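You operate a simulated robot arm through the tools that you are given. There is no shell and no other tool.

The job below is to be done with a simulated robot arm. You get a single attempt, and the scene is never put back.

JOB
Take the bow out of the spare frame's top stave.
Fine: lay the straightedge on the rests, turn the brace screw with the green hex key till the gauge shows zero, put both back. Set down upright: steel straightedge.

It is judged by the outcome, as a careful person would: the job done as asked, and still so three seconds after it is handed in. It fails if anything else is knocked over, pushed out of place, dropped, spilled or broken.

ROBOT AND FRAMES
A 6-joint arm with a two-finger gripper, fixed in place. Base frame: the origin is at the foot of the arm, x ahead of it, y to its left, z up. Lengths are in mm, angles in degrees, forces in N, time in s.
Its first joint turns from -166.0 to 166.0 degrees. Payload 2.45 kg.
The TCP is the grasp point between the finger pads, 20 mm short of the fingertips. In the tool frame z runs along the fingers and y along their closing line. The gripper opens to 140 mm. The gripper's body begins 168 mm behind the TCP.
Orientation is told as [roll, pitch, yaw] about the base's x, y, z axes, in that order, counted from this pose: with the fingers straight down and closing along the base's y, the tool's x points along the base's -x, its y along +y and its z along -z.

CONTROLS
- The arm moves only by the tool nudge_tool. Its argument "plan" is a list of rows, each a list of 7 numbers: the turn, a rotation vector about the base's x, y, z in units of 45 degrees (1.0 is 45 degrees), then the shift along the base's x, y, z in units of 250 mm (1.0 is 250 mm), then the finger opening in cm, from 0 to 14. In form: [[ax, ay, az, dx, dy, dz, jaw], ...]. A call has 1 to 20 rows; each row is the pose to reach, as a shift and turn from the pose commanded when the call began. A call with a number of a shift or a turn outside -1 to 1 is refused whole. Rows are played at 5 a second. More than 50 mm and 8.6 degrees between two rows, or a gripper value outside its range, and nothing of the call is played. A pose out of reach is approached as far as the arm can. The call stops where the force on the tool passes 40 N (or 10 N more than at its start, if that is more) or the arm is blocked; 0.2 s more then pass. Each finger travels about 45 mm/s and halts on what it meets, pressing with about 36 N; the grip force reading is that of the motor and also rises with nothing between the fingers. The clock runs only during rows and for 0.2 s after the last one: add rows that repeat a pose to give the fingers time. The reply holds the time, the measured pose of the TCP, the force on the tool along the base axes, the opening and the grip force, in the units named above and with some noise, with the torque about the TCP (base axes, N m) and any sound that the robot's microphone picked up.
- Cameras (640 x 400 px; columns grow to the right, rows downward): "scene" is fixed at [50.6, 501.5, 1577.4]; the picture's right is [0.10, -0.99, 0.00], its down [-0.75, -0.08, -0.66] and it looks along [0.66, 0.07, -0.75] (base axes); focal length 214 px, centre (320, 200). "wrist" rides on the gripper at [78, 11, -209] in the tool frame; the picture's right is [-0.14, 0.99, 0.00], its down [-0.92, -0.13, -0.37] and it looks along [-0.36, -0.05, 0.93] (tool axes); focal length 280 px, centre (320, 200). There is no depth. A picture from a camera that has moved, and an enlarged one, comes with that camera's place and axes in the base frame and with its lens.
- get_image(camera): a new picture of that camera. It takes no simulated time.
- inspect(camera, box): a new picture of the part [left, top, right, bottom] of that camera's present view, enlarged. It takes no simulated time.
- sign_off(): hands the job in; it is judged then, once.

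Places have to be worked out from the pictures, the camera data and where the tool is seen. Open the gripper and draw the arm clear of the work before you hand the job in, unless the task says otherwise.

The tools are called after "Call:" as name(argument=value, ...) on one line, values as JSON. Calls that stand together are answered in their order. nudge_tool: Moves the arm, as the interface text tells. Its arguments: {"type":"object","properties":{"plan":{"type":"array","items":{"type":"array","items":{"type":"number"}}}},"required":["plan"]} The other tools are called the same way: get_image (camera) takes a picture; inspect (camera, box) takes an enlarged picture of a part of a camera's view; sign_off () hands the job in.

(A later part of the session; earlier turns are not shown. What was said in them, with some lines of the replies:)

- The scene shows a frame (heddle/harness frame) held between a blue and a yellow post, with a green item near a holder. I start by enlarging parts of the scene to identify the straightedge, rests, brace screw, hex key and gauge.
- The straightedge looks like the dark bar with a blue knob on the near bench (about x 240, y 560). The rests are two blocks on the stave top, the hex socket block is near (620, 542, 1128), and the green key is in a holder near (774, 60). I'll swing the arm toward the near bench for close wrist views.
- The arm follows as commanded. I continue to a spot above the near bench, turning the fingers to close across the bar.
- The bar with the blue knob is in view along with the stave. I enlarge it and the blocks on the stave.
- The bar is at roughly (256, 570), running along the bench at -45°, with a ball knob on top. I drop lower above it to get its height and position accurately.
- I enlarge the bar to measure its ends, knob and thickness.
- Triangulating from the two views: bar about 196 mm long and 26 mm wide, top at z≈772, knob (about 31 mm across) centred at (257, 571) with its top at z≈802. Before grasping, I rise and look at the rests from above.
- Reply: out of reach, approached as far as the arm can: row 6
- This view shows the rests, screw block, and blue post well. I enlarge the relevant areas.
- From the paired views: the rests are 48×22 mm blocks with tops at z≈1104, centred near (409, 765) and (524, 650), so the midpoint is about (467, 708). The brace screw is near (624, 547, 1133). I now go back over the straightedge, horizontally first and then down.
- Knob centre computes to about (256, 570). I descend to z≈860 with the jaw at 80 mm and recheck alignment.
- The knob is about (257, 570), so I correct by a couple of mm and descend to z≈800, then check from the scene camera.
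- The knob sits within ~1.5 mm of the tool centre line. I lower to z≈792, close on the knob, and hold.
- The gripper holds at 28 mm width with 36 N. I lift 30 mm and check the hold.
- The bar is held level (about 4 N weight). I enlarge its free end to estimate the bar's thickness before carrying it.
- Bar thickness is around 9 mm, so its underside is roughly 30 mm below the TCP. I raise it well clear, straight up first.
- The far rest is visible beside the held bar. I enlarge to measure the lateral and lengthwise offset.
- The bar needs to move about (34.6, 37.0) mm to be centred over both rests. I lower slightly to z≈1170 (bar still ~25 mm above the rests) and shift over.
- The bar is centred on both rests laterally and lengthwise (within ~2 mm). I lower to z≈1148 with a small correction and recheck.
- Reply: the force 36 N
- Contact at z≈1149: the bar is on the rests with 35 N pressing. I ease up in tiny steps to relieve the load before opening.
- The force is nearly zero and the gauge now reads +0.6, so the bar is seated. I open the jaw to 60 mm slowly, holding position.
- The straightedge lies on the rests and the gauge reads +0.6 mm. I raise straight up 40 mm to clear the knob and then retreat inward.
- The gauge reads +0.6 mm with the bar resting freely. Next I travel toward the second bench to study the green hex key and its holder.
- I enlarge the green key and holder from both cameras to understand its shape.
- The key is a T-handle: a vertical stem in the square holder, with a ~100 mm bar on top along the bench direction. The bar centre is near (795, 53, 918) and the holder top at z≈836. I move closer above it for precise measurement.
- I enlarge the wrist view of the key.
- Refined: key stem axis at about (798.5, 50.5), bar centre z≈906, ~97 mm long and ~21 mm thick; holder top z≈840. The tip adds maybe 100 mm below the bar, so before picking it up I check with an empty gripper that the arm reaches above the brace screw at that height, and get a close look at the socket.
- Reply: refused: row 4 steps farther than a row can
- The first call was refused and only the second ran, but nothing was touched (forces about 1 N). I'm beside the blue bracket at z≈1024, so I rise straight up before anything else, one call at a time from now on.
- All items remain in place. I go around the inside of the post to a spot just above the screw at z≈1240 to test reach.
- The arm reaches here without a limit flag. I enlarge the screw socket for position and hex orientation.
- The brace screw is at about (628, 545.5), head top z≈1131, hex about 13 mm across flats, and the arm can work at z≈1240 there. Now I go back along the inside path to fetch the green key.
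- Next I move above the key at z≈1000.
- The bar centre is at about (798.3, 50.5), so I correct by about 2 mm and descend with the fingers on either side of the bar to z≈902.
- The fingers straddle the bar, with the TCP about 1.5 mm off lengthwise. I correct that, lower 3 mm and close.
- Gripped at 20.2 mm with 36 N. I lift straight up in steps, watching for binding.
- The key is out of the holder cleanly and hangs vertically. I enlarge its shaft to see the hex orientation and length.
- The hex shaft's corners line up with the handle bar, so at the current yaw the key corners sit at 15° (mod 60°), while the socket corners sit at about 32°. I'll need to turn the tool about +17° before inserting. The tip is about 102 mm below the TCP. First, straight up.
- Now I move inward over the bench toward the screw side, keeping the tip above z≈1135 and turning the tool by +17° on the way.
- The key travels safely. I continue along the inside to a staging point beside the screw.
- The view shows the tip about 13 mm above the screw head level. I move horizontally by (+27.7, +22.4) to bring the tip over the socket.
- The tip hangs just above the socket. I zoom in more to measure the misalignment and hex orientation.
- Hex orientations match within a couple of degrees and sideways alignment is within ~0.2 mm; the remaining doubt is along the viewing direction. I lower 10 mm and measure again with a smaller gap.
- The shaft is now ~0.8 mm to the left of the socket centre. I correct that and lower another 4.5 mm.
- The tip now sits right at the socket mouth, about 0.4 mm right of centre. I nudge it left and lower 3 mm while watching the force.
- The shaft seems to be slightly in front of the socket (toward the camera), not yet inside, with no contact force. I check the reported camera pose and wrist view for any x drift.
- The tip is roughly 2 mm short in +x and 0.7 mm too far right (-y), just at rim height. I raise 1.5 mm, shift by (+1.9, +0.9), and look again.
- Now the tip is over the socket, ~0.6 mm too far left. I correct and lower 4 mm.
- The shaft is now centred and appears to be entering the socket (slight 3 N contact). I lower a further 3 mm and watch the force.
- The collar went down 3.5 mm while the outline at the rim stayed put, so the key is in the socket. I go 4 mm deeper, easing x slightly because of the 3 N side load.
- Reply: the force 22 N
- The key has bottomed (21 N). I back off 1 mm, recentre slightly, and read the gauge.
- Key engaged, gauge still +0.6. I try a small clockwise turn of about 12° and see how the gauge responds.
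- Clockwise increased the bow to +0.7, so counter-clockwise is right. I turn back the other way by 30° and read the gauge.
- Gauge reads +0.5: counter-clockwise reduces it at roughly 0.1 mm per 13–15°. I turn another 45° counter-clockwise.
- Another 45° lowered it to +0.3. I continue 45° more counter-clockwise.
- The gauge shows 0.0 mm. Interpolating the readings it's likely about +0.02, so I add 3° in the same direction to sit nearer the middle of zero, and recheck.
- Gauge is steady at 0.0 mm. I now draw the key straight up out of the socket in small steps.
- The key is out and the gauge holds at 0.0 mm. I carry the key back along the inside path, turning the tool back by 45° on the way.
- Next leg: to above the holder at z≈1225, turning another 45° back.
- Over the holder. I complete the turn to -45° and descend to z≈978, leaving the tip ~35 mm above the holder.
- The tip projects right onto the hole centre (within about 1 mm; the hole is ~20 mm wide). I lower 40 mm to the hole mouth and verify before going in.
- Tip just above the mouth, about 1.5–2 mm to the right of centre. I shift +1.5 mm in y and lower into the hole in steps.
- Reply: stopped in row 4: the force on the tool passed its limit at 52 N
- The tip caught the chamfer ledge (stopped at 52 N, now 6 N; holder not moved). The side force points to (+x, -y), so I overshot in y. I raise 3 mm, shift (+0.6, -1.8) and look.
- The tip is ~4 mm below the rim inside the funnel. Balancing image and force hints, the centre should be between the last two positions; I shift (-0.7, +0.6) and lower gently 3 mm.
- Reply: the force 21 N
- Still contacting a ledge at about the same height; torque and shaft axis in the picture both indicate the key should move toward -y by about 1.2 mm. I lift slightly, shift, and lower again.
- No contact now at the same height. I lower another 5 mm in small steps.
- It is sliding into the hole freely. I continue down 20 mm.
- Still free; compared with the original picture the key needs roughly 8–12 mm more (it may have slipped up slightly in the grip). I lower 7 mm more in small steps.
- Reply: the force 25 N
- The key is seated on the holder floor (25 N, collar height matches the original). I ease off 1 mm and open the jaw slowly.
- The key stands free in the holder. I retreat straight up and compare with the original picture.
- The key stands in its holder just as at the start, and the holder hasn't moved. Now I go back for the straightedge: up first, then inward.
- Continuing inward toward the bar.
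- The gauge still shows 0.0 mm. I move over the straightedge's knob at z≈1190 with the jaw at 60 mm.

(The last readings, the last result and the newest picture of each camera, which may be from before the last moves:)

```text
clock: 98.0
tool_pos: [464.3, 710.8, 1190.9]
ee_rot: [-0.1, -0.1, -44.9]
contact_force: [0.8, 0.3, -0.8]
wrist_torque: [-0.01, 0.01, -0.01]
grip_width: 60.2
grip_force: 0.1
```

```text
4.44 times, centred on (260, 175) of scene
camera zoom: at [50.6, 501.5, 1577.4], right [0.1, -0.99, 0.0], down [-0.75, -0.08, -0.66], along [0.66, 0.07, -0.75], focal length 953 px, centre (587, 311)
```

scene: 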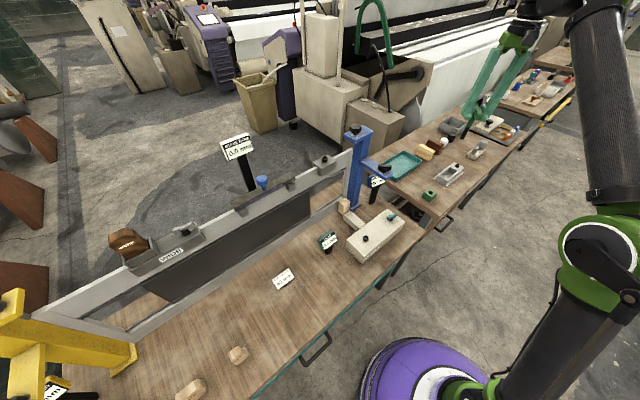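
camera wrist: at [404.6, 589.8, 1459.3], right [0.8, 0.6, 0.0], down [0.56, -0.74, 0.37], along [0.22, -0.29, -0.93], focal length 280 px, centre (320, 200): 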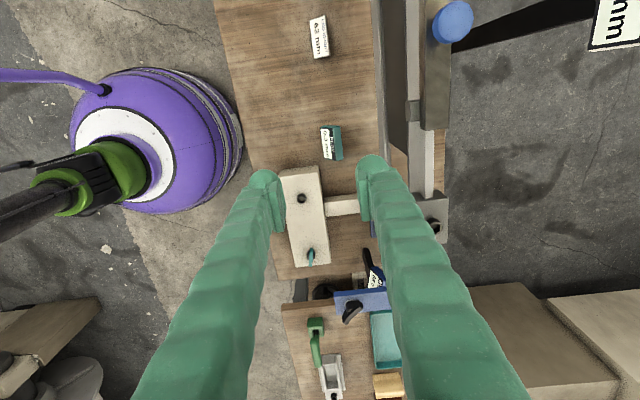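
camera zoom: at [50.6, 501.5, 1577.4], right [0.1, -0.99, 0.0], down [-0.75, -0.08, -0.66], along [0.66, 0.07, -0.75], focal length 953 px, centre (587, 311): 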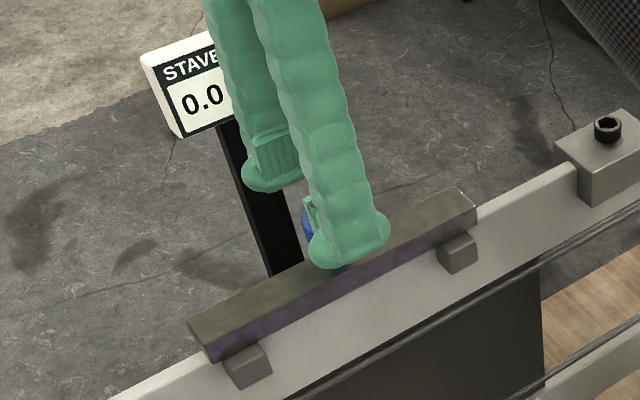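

The knob is about 4–5 mm away along the bar direction (+x, -y). I correct and descend to the release height z≈1150.

Call:
nudge_tool(plan=[[0, 0, 0, 0.013, -0.013, 0, 6], [0, 0, 0, 0.013, -0.013, -0.04, 6], [0, 0, 0, 0.013, -0.013, -0.08, 6], [0, 0, 0, 0.013, -0.013, -0.12, 6], [0, 0, 0, 0.013, -0.013, -0.15, 6], [0, 0, 0, 0.013, -0.013, -0.166, 6], [0, 0, 0, 0.013, -0.013, -0.166, 6]])

Call:
inspect(camera="wrist", box=[220, 110, 420, 260])

Call:
inspect(camera="scene", box=[220, 150, 310, 210])

```text
clock: 99.6
tool_pos: [468.4, 706.0, 1151.0]
ee_rot: [0.0, -0.2, -44.9]
contact_force: [-0.2, 0.1, -0.1]
wrist_torque: [0.01, -0.01, 0.0]
grip_width: 60.2
grip_force: 0.1
```

```text
2.67 times, centred on (320, 185) of wrist
camera zoom: at [418.8, 769.8, 1358.7], right [0.8, 0.6, 0.0], down [0.56, -0.74, 0.37], along [0.22, -0.29, -0.93], focal length 748 px, centre (320, 240)
```

zoom: 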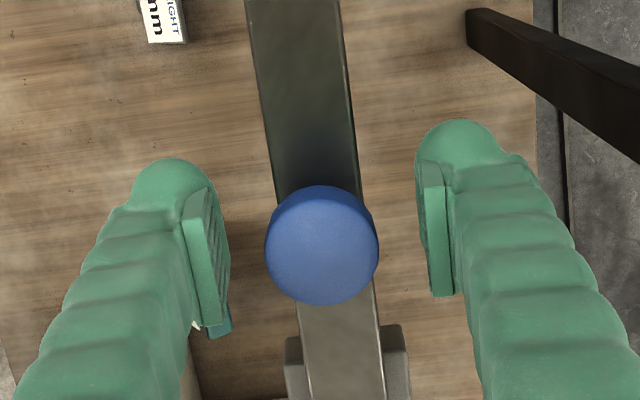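

```text
6.67 times, centred on (265, 180) of scene
camera zoom: at [50.6, 501.5, 1577.4], right [0.1, -0.99, 0.0], down [-0.75, -0.08, -0.66], along [0.66, 0.07, -0.75], focal length 1430 px, centre (687, 333)
```

zoom: 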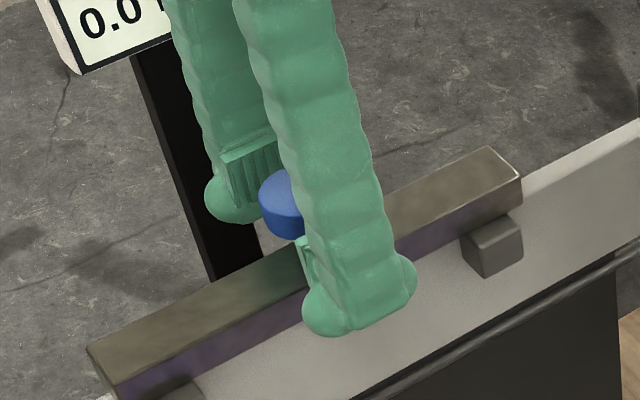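

Knob position in the view matches the original grasp. I close on it.

Call:
nudge_tool(plan=[[0, 0, 0, 0, 0, 0, 5], [0, 0, 0, 0, 0, 0, 4], [0, 0, 0, 0, 0, 0, 3.2], [0, 0, 0, 0, 0, 0, 2.5], [0, 0, 0, 0, 0, 0, 2], [0, 0, 0, 0, 0, 0, 2], [0, 0, 0, 0, 0, 0, 2]])

Call:
inspect(camera="scene", box=[220, 130, 310, 210])

```text
clock: 101.2
tool_pos: [466.8, 706.9, 1149.5]
ee_rot: [0.0, -0.2, -44.9]
contact_force: [0.3, 1.9, -0.2]
wrist_torque: [0.0, 0.03, -0.02]
grip_width: 28.3
grip_force: 35.8
```

```text
5.00 times, centred on (265, 170) of scene
camera zoom: at [50.6, 501.5, 1577.4], right [0.1, -0.99, 0.0], down [-0.75, -0.08, -0.66], along [0.66, 0.07, -0.75], focal length 1072 px, centre (595, 350)
```

zoom: 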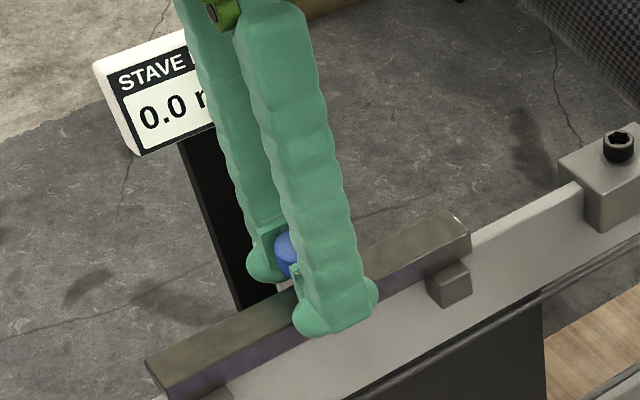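

Gripped at 28.3 mm. I lift 25 mm off the rests and check that the bar comes up level.

Call:
nudge_tool(plan=[[0, 0, 0, 0, 0, 0.012, 2], [0, 0, 0, 0, 0, 0.03, 2], [0, 0, 0, 0, 0, 0.06, 2], [0, 0, 0, 0, 0, 0.1, 2], [0, 0, 0, 0, 0, 0.1, 2]])

Call:
inspect(camera="scene", box=[205, 130, 335, 215])

```text
clock: 102.4
tool_pos: [467.3, 707.4, 1176.1]
ee_rot: [0.0, -0.1, -45.0]
contact_force: [0.7, -0.9, -3.0]
wrist_torque: [0.0, 0.0, 0.01]
grip_width: 28.0
grip_force: 36.1
```

```text
4.71 times, centred on (270, 172) of scene
camera zoom: at [50.6, 501.5, 1577.4], right [0.1, -0.99, 0.0], down [-0.75, -0.08, -0.66], along [0.66, 0.07, -0.75], focal length 1009 px, centre (555, 329)
```

zoom: 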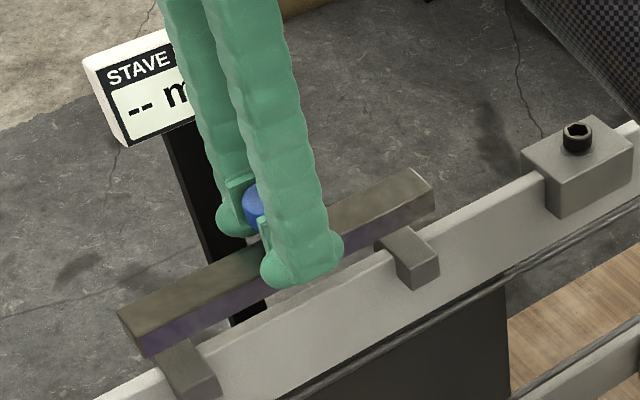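

The bar is lifted level. I carry it inward to above its original place.

Call:
nudge_tool(plan=[[0, 0, 0, -0.04, -0.04, 0.02, 2], [0, 0, 0, -0.12, -0.12, 0.05, 2], [0, 0, 0, -0.23, -0.21, 0.06, 2], [0, 0, 0, -0.36, -0.29, 0.06, 2], [0, 0, 0, -0.5, -0.37, 0.06, 2], [0, 0, 0, -0.64, -0.44, 0.06, 2], [0, 0, 0, -0.76, -0.51, 0.06, 2], [0, 0, 0, -0.83, -0.54, 0.06, 2], [0, 0, 0, -0.846, -0.545, 0.06, 2], [0, 0, 0, -0.846, -0.545, 0.06, 2]])

Call:
get_image(camera="wrist")

```text
clock: 104.6
tool_pos: [257.2, 568.3, 1189.7]
ee_rot: [-0.1, -0.1, -44.9]
contact_force: [-0.6, -0.6, -3.6]
wrist_torque: [0.01, 0.02, -0.01]
grip_width: 28.2
grip_force: 35.7
```

```text
taken
camera wrist: at [208.4, 631.4, 1397.7], right [0.8, 0.6, 0.0], down [0.56, -0.74, 0.37], along [0.22, -0.29, -0.93], focal length 280 px, centre (320, 200)
```

wrist: 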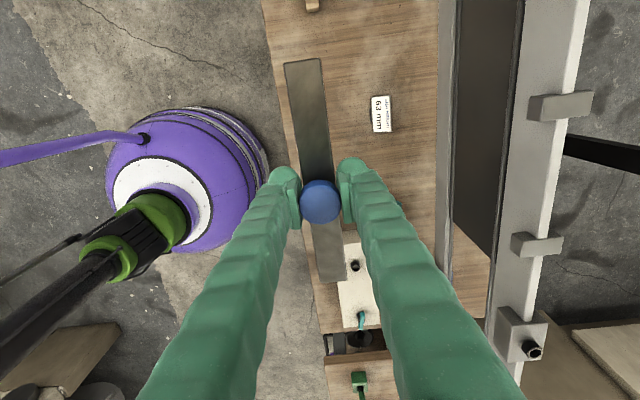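

Over the original spot. I descend 250 mm.

Call:
nudge_tool(plan=[[0, 0, 0, 0, 0, -0.08, 2], [0, 0, 0, 0, 0, -0.2, 2], [0, 0, 0, 0, 0, -0.34, 2], [0, 0, 0, 0, 0, -0.48, 2], [0, 0, 0, 0, 0, -0.62, 2], [0, 0, 0, 0, 0, -0.76, 2], [0, 0, 0, 0, 0, -0.88, 2], [0, 0, 0, 0, 0, -0.96, 2], [0, 0, 0, 0, 0, -1.0, 2], [0, 0, 0, 0, 0, -1.0, 2]])

Call:
get_image(camera="wrist")

```text
clock: 106.8
tool_pos: [255.4, 570.9, 938.7]
ee_rot: [0.0, 0.0, -44.9]
contact_force: [-0.1, 0.3, -4.0]
wrist_torque: [0.0, 0.0, -0.01]
grip_width: 28.3
grip_force: 35.9
```

```text
taken
camera wrist: at [207.8, 633.0, 1146.4], right [0.8, 0.6, 0.0], down [0.56, -0.74, 0.37], along [0.22, -0.29, -0.93], focal length 280 px, centre (320, 200)
```

wrist: 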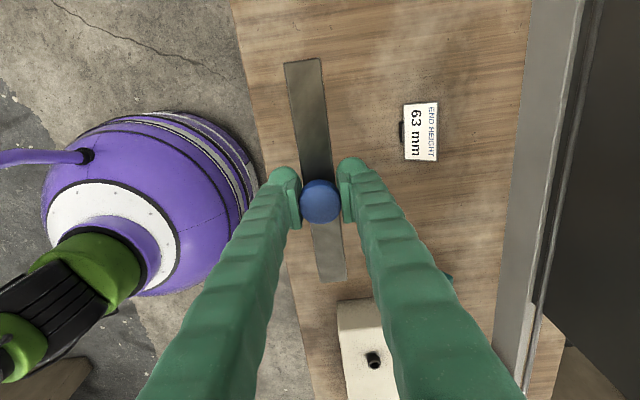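

Aligned with the original spot within ~1 mm. I lower to z≈806.

Call:
nudge_tool(plan=[[0, 0, 0, 0.001, 0.003, -0.08, 2], [0, 0, 0, 0.001, 0.003, -0.18, 2], [0, 0, 0, 0.001, 0.003, -0.28, 2], [0, 0, 0, 0.001, 0.003, -0.38, 2], [0, 0, 0, 0.001, 0.003, -0.46, 2], [0, 0, 0, 0.001, 0.003, -0.51, 2], [0, 0, 0, 0.001, 0.003, -0.53, 2], [0, 0, 0, 0.001, 0.003, -0.53, 2]])

Call:
inspect(camera="scene", box=[260, 270, 360, 340])

Call:
inspect(camera="wrist", box=[200, 40, 440, 290])

```text
clock: 108.6
tool_pos: [254.9, 573.1, 807.7]
ee_rot: [0.0, -0.1, -44.9]
contact_force: [-0.3, -0.5, -3.3]
wrist_torque: [0.0, 0.01, -0.05]
grip_width: 28.4
grip_force: 35.9
```

```text
5.71 times, centred on (310, 305) of scene
camera zoom: at [50.6, 501.5, 1577.4], right [0.1, -0.99, 0.0], down [-0.75, -0.08, -0.66], along [0.66, 0.07, -0.75], focal length 1226 px, centre (377, -400)
```

zoom: 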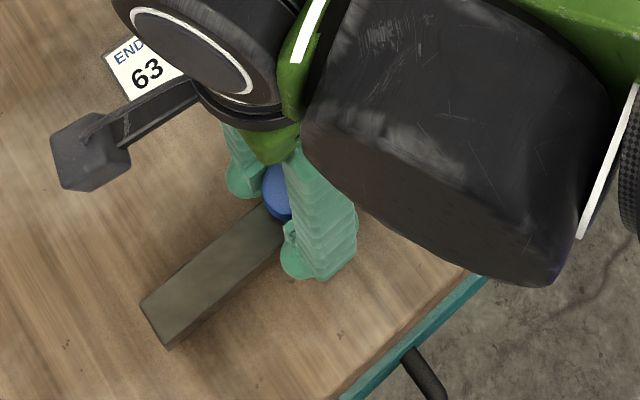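

```text
1.60 times, centred on (320, 165) of wrist
camera zoom: at [207.4, 635.5, 1015.4], right [0.8, 0.6, 0.0], down [0.56, -0.74, 0.37], along [0.22, -0.29, -0.93], focal length 449 px, centre (320, 256)
```

zoom: 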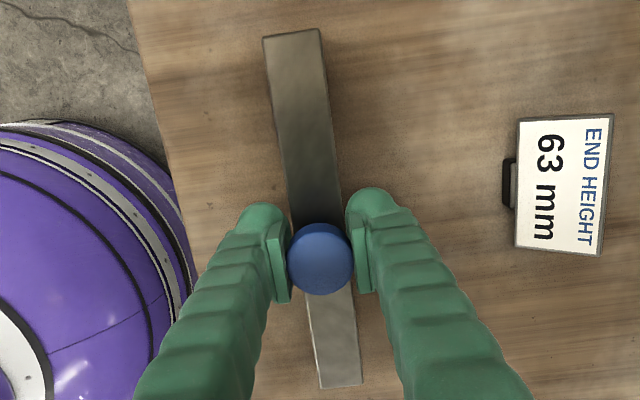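

I shift by (+0.7, -1.2) to match the original place and lower to z≈794.

Call:
nudge_tool(plan=[[0, 0, 0, 0.003, -0.005, -0.015, 2], [0, 0, 0, 0.003, -0.005, -0.03, 2], [0, 0, 0, 0.003, -0.005, -0.04, 2], [0, 0, 0, 0.003, -0.005, -0.048, 2], [0, 0, 0, 0.003, -0.005, -0.048, 2]])

Call:
inspect(camera="scene", box=[260, 270, 360, 340])

```text
clock: 109.8
tool_pos: [257.5, 569.5, 793.6]
ee_rot: [0.0, -0.1, -44.8]
contact_force: [0.0, -0.6, -3.2]
wrist_torque: [0.01, 0.0, 0.02]
grip_width: 28.1
grip_force: 36.0
```

```text
5.71 times, centred on (310, 305) of scene
camera zoom: at [50.6, 501.5, 1577.4], right [0.1, -0.99, 0.0], down [-0.75, -0.08, -0.66], along [0.66, 0.07, -0.75], focal length 1226 px, centre (377, -400)
```

zoom: 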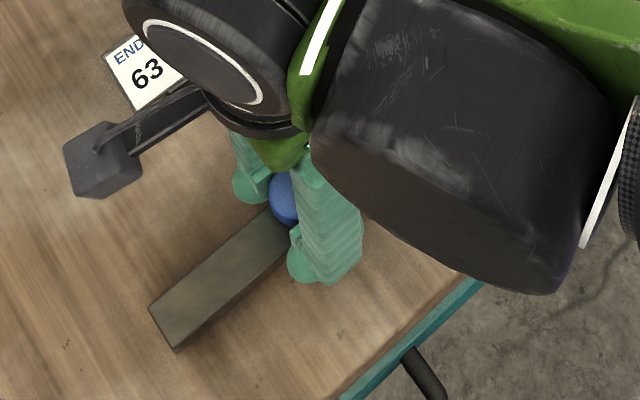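

Position matches the original picture. I lower in tiny steps until it touches the bench.

Call:
nudge_tool(plan=[[0, 0, 0, 0, 0, -0.003, 2], [0, 0, 0, 0, 0, -0.006, 2], [0, 0, 0, 0, 0, -0.006, 2]])

```text
clock: 110.6
tool_pos: [255.6, 570.4, 793.0]
ee_rot: [-0.1, -0.2, -44.8]
contact_force: [-0.2, 0.4, -2.5]
wrist_torque: [-0.03, 0.0, -0.02]
grip_width: 28.2
grip_force: 36.0
```

Not touching yet. Another 1 mm.

Call:
nudge_tool(plan=[[0, 0, 0, 0, 0, -0.002, 2], [0, 0, 0, 0, 0, -0.004, 2], [0, 0, 0, 0, 0, -0.004, 2]])

```text
clock: 111.4
tool_pos: [257.0, 569.6, 792.0]
ee_rot: [-0.1, 0.0, -45.0]
contact_force: [0.3, 0.4, -3.3]
wrist_torque: [-0.01, 0.02, -0.01]
grip_width: 28.0
grip_force: 36.1
```

Still hanging free (-3.3 N). Another 1 mm.

Call:
nudge_tool(plan=[[0, 0, 0, 0, 0, -0.002, 2], [0, 0, 0, 0, 0, -0.004, 2], [0, 0, 0, 0, 0, -0.004, 2]])

```text
clock: 112.2
tool_pos: [257.6, 568.6, 791.5]
ee_rot: [0.0, -0.1, -44.9]
contact_force: [-0.4, -0.3, -3.7]
wrist_torque: [0.03, 0.02, 0.03]
grip_width: 28.2
grip_force: 36.1
```

Still free. I continue in 0.75 mm steps.

Call:
nudge_tool(plan=[[0, 0, 0, 0, 0, -0.003, 2], [0, 0, 0, 0, 0, -0.003, 2]])

```text
clock: 112.8
tool_pos: [257.6, 567.9, 790.1]
ee_rot: [-0.1, 0.0, -44.9]
contact_force: [-0.6, -0.1, -2.6]
wrist_torque: [0.02, 0.0, 0.01]
grip_width: 28.2
grip_force: 35.7
```

I continue another 0.75 mm and check the image.

Call:
nudge_tool(plan=[[0, 0, 0, -0.002, 0.002, -0.003, 2], [0, 0, 0, -0.002, 0.002, -0.003, 2]])

Call:
inspect(camera="scene", box=[272, 305, 312, 330])

Call:
inspect(camera="wrist", box=[200, 40, 440, 290])

```text
clock: 113.4
tool_pos: [257.4, 568.6, 790.8]
ee_rot: [0.0, 0.0, -44.8]
contact_force: [-0.1, 0.1, -3.3]
wrist_torque: [0.0, 0.01, -0.03]
grip_width: 28.0
grip_force: 36.0
```

```text
16.00 times, centred on (292, 318) of scene
camera zoom: at [50.6, 501.5, 1577.4], right [0.1, -0.99, 0.0], down [-0.75, -0.08, -0.66], along [0.66, 0.07, -0.75], focal length 3432 px, centre (768, -1680)
```

zoom: 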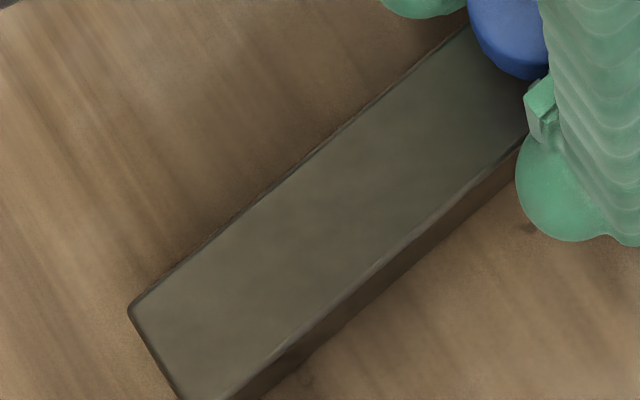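

```text
1.60 times, centred on (320, 165) of wrist
camera zoom: at [207.9, 632.5, 998.8], right [0.8, 0.6, 0.0], down [0.56, -0.74, 0.37], along [0.22, -0.29, -0.93], focal length 449 px, centre (320, 256)
```

zoom: 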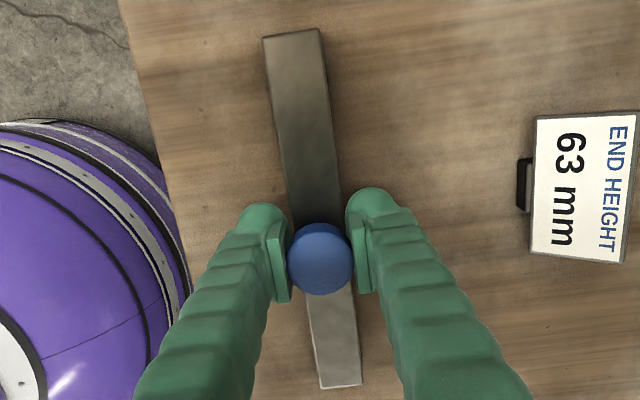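

No contact yet; the bar probably slid up a little in the grip when first pressed on the rests. I keep lowering in small steps.

Call:
nudge_tool(plan=[[0, 0, 0, 0.001, 0.002, -0.003, 2], [0, 0, 0, 0.001, 0.002, -0.006, 2], [0, 0, 0, 0.001, 0.002, -0.006, 2]])

```text
clock: 114.2
tool_pos: [256.4, 571.0, 788.7]
ee_rot: [0.1, -0.2, -45.0]
contact_force: [0.4, 0.1, -2.9]
wrist_torque: [0.01, 0.01, 0.02]
grip_width: 28.1
grip_force: 36.0
```

Still hanging free (-2.9 N). Another 1 mm.

Call:
nudge_tool(plan=[[0, 0, 0, 0, 0, -0.002, 2], [0, 0, 0, 0, 0, -0.004, 2], [0, 0, 0, 0, 0, -0.004, 2]])

Call:
inspect(camera="scene", box=[272, 308, 312, 333])

```text
clock: 115.0
tool_pos: [257.2, 569.8, 787.8]
ee_rot: [-0.1, -0.1, -44.8]
contact_force: [0.4, 4.8, 8.1]
wrist_torque: [-0.09, -0.01, 0.01]
grip_width: 28.2
grip_force: 35.4
```

```text
16.00 times, centred on (292, 320) of scene
camera zoom: at [50.6, 501.5, 1577.4], right [0.1, -0.99, 0.0], down [-0.75, -0.08, -0.66], along [0.66, 0.07, -0.75], focal length 3432 px, centre (768, -1728)
```

zoom: 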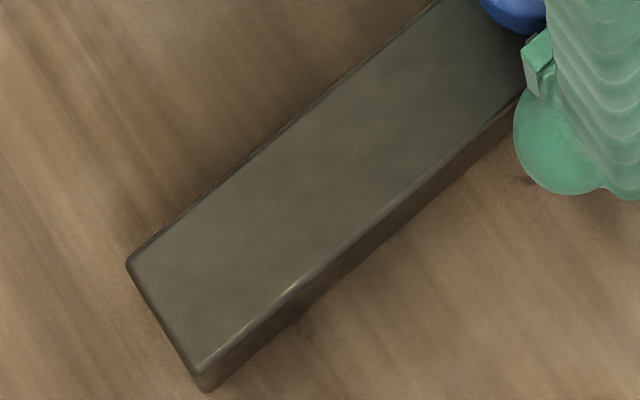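

The bar is on the bench (about 8 N) and its end is within ~1 mm of where it was. I open the jaw slowly.

Call:
nudge_tool(plan=[[0, 0, 0, 0, 0, 0.001, 2.6], [0, 0, 0, 0, 0, 0.001, 3.0], [0, 0, 0, 0, 0, 0.001, 3.6], [0, 0, 0, 0, 0, 0.001, 4.4], [0, 0, 0, 0, 0, 0.001, 5.2], [0, 0, 0, 0, 0, 0.001, 6.0], [0, 0, 0, 0, 0, 0.001, 6.0]])

Call:
inspect(camera="wrist", box=[200, 40, 440, 290])

Call:
inspect(camera="scene", box=[260, 270, 360, 340])

```text
clock: 116.6
tool_pos: [257.3, 571.0, 787.1]
ee_rot: [0.0, -0.1, -44.9]
contact_force: [-0.8, -0.5, -0.3]
wrist_torque: [0.0, -0.01, -0.01]
grip_width: 60.3
grip_force: 0.1
```

```text
1.60 times, centred on (320, 165) of wrist
camera zoom: at [208.2, 633.3, 996.4], right [0.8, 0.6, 0.0], down [0.56, -0.74, 0.37], along [0.22, -0.29, -0.93], focal length 449 px, centre (320, 256)
```

zoom: 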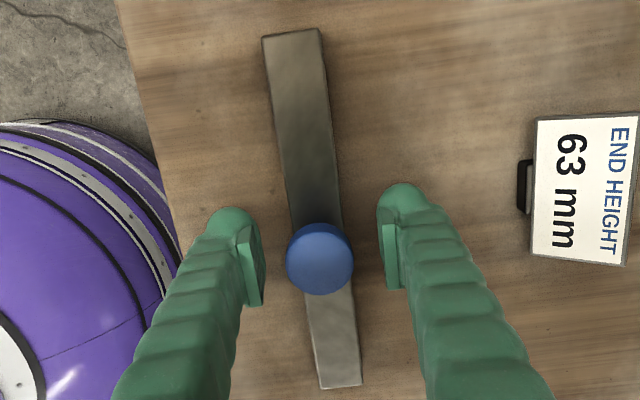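

```text
5.71 times, centred on (310, 305) of scene
camera zoom: at [50.6, 501.5, 1577.4], right [0.1, -0.99, 0.0], down [-0.75, -0.08, -0.66], along [0.66, 0.07, -0.75], focal length 1226 px, centre (377, -400)
```

zoom: 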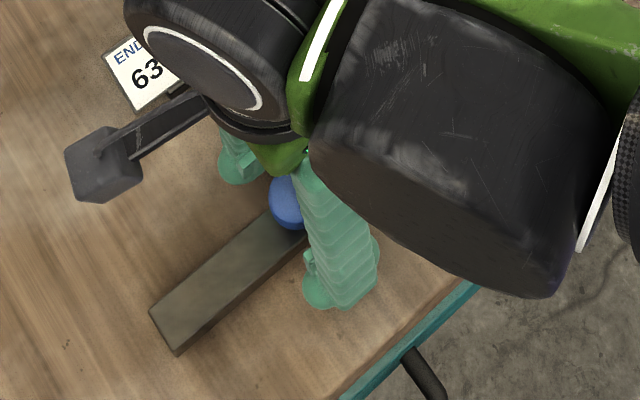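

The straightedge lies flat with its knob up, released. I raise straight up to clear the knob, then well above the bench.

Call:
nudge_tool(plan=[[0, 0, 0, 0, 0, 0.06, 6], [0, 0, 0, 0, 0, 0.14, 6], [0, 0, 0, 0, 0, 0.28, 6], [0, 0, 0, 0, 0, 0.46, 7], [0, 0, 0, 0, 0, 0.64, 8], [0, 0, 0, 0, 0, 0.82, 10], [0, 0, 0, 0, 0, 1.0, 10]])

Call:
get_image(camera="wrist")

```text
clock: 118.2
tool_pos: [253.5, 571.9, 1037.3]
ee_rot: [0.0, -0.1, -44.9]
contact_force: [-0.1, 0.0, 0.0]
wrist_torque: [0.0, 0.01, -0.01]
grip_width: 99.8
grip_force: 0.1
```

```text
taken
camera wrist: at [205.1, 634.7, 1245.2], right [0.8, 0.6, 0.0], down [0.56, -0.74, 0.37], along [0.22, -0.29, -0.93], focal length 280 px, centre (320, 200)
```

wrist: 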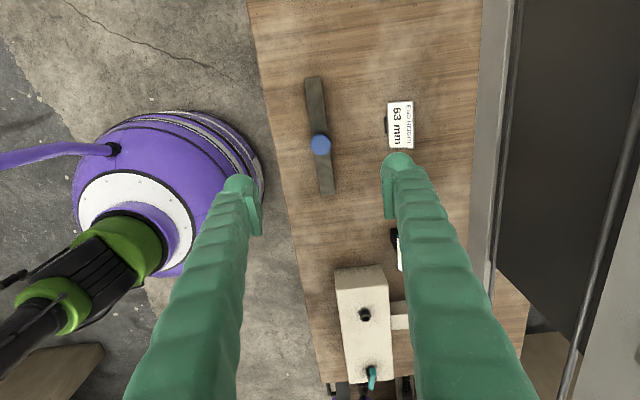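

The bar is back in its spot. I draw the arm away upward and toward the starting area.

Call:
nudge_tool(plan=[[0, 0, 0, 0.02, -0.02, 0.16, 10], [0, 0, 0, 0.06, -0.08, 0.32, 10], [0, 0, 0, 0.14, -0.18, 0.46, 10], [0, 0, 0, 0.24, -0.3, 0.58, 10], [0, 0, 0, 0.34, -0.43, 0.68, 10], [0, 0, 0, 0.44, -0.56, 0.78, 10], [0, 0, 0, 0.54, -0.69, 0.88, 10], [0, 0, 0, 0.64, -0.82, 0.95, 10]])

Call:
get_image(camera="scene")

```text
clock: 120.0
tool_pos: [414.7, 367.7, 1278.6]
ee_rot: [0.0, -0.1, -45.0]
contact_force: [0.9, -0.1, -0.7]
wrist_torque: [-0.03, -0.02, 0.03]
grip_width: 99.8
grip_force: 0.0
```

```text
taken
```

scene: 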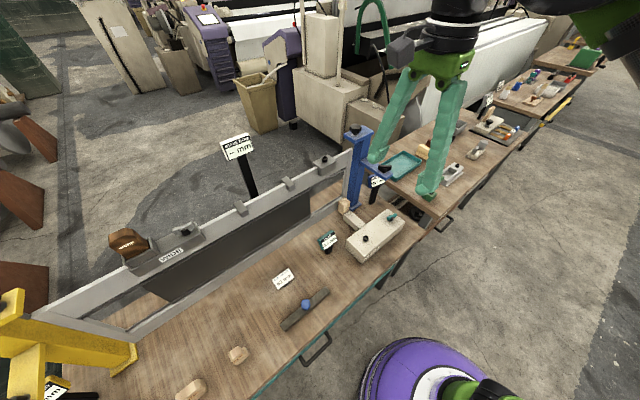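

One more move to the start position so the key holder is visible, then a final check of everything.

Call:
nudge_tool(plan=[[0, 0, 0.1, 0.1, -0.13, 0.05, 10], [0, 0, 0.2, 0.2, -0.26, 0.1, 10], [0, 0, 0.3, 0.3, -0.4, 0.15, 10], [0, 0, 0.4, 0.4, -0.53, 0.2, 12], [0, 0, 0.5, 0.5, -0.66, 0.25, 14], [0, 0, 0.6, 0.6, -0.8, 0.3, 14], [0, 0, 0.7, 0.7, -0.93, 0.34, 14], [0, 0, 0.7, 0.7, -0.93, 0.34, 14]])

Call:
inspect(camera="scene", box=[320, 100, 520, 225])

Call:
inspect(camera="scene", box=[160, 250, 400, 400])

Call:
inspect(camera="scene", box=[200, 120, 440, 270])

Call:
inspect(camera="scene", box=[418, 172, 450, 204])

```text
clock: 121.8
tool_pos: [592.9, 130.5, 1359.1]
ee_rot: [0.0, -0.1, -13.4]
contact_force: [-0.5, 0.0, 0.2]
wrist_torque: [0.02, 0.0, -0.04]
grip_width: 139.9
grip_force: 0.0
```

```text
3.20 times, centred on (420, 162) of scene
camera zoom: at [50.6, 501.5, 1577.4], right [0.1, -0.99, 0.0], down [-0.75, -0.08, -0.66], along [0.66, 0.07, -0.75], focal length 686 px, centre (0, 320)
```

zoom: 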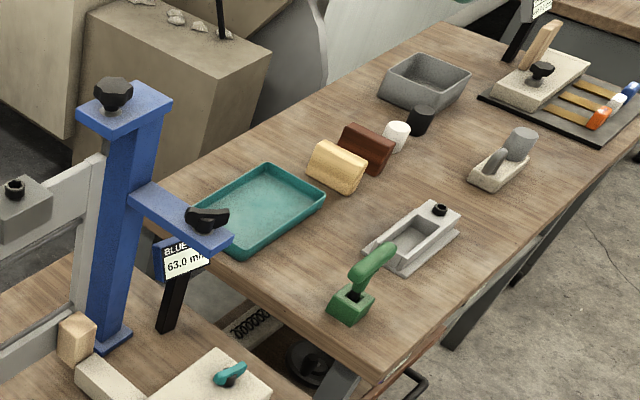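

```text
2.67 times, centred on (280, 325) of scene
camera zoom: at [50.6, 501.5, 1577.4], right [0.1, -0.99, 0.0], down [-0.75, -0.08, -0.66], along [0.66, 0.07, -0.75], focal length 572 px, centre (427, -133)
```

zoom: 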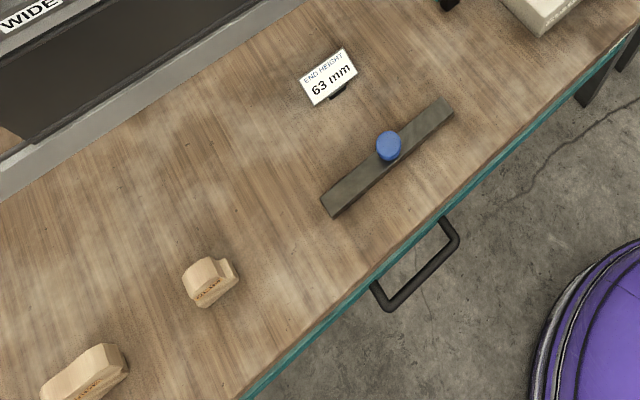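

```text
2.67 times, centred on (320, 195) of scene
camera zoom: at [50.6, 501.5, 1577.4], right [0.1, -0.99, 0.0], down [-0.75, -0.08, -0.66], along [0.66, 0.07, -0.75], focal length 572 px, centre (320, 213)
```

zoom: 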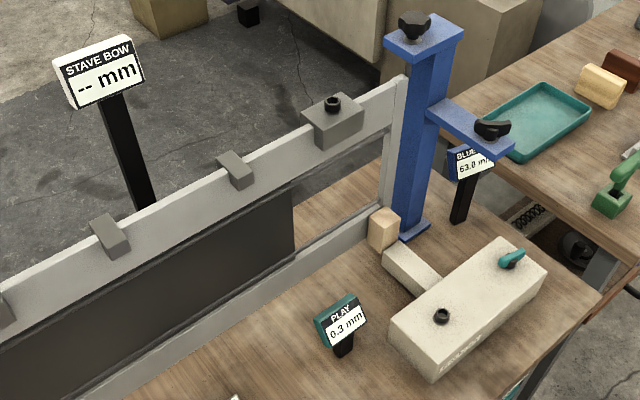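

```text
12.50 times, centred on (434, 188) of scene
camera zoom: at [50.6, 501.5, 1577.4], right [0.1, -0.99, 0.0], down [-0.75, -0.08, -0.66], along [0.66, 0.07, -0.75], focal length 2681 px, centre (-1105, 350)
```

zoom: 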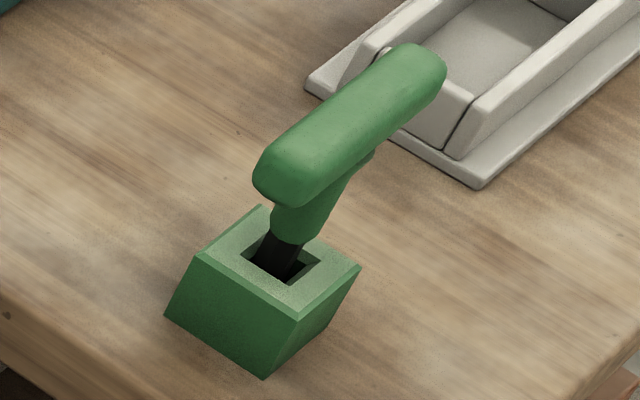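

Everything matches the starting layout. The straightedge is back on the bench with its knob up, the green key stands in its holder, and the other items haven't moved. The gauge read 0.0 mm with the bar on the rests. The gripper is open and the arm is clear, so I hand the job in.

Call:
sign_off()

```text
The job is handed in.
```

I took the bow out of the spare frame's top stave. The gauge went from +0.6 mm to 0.0 mm with the straightedge on the rests, and it stayed there after the key came out.

- **Brace screw:** it needed turning counter-clockwise. I first tried about 12° clockwise, which raised the reading to +0.7 mm, so I reversed it.
- **Straightedge:** it is back in its original spot on the near bench, within about 1 mm, lying flat with the knob up.
- **Green hex key:** it is standing in its holder as it was. On the way in, the tip caught inside the holder's opening and the arm stopped at 52 N. I re-aligned it and it seated; the holder did not move.
- **Everything else:** the final pictures show nothing else moved or knocked over. The gripper is open and the arm is clear of the work.

One call was refused partway through, and the next one ran from the wrong starting point. It took the empty gripper low past the blue bracket. The force readings stayed around 1 N, so it touched nothing.
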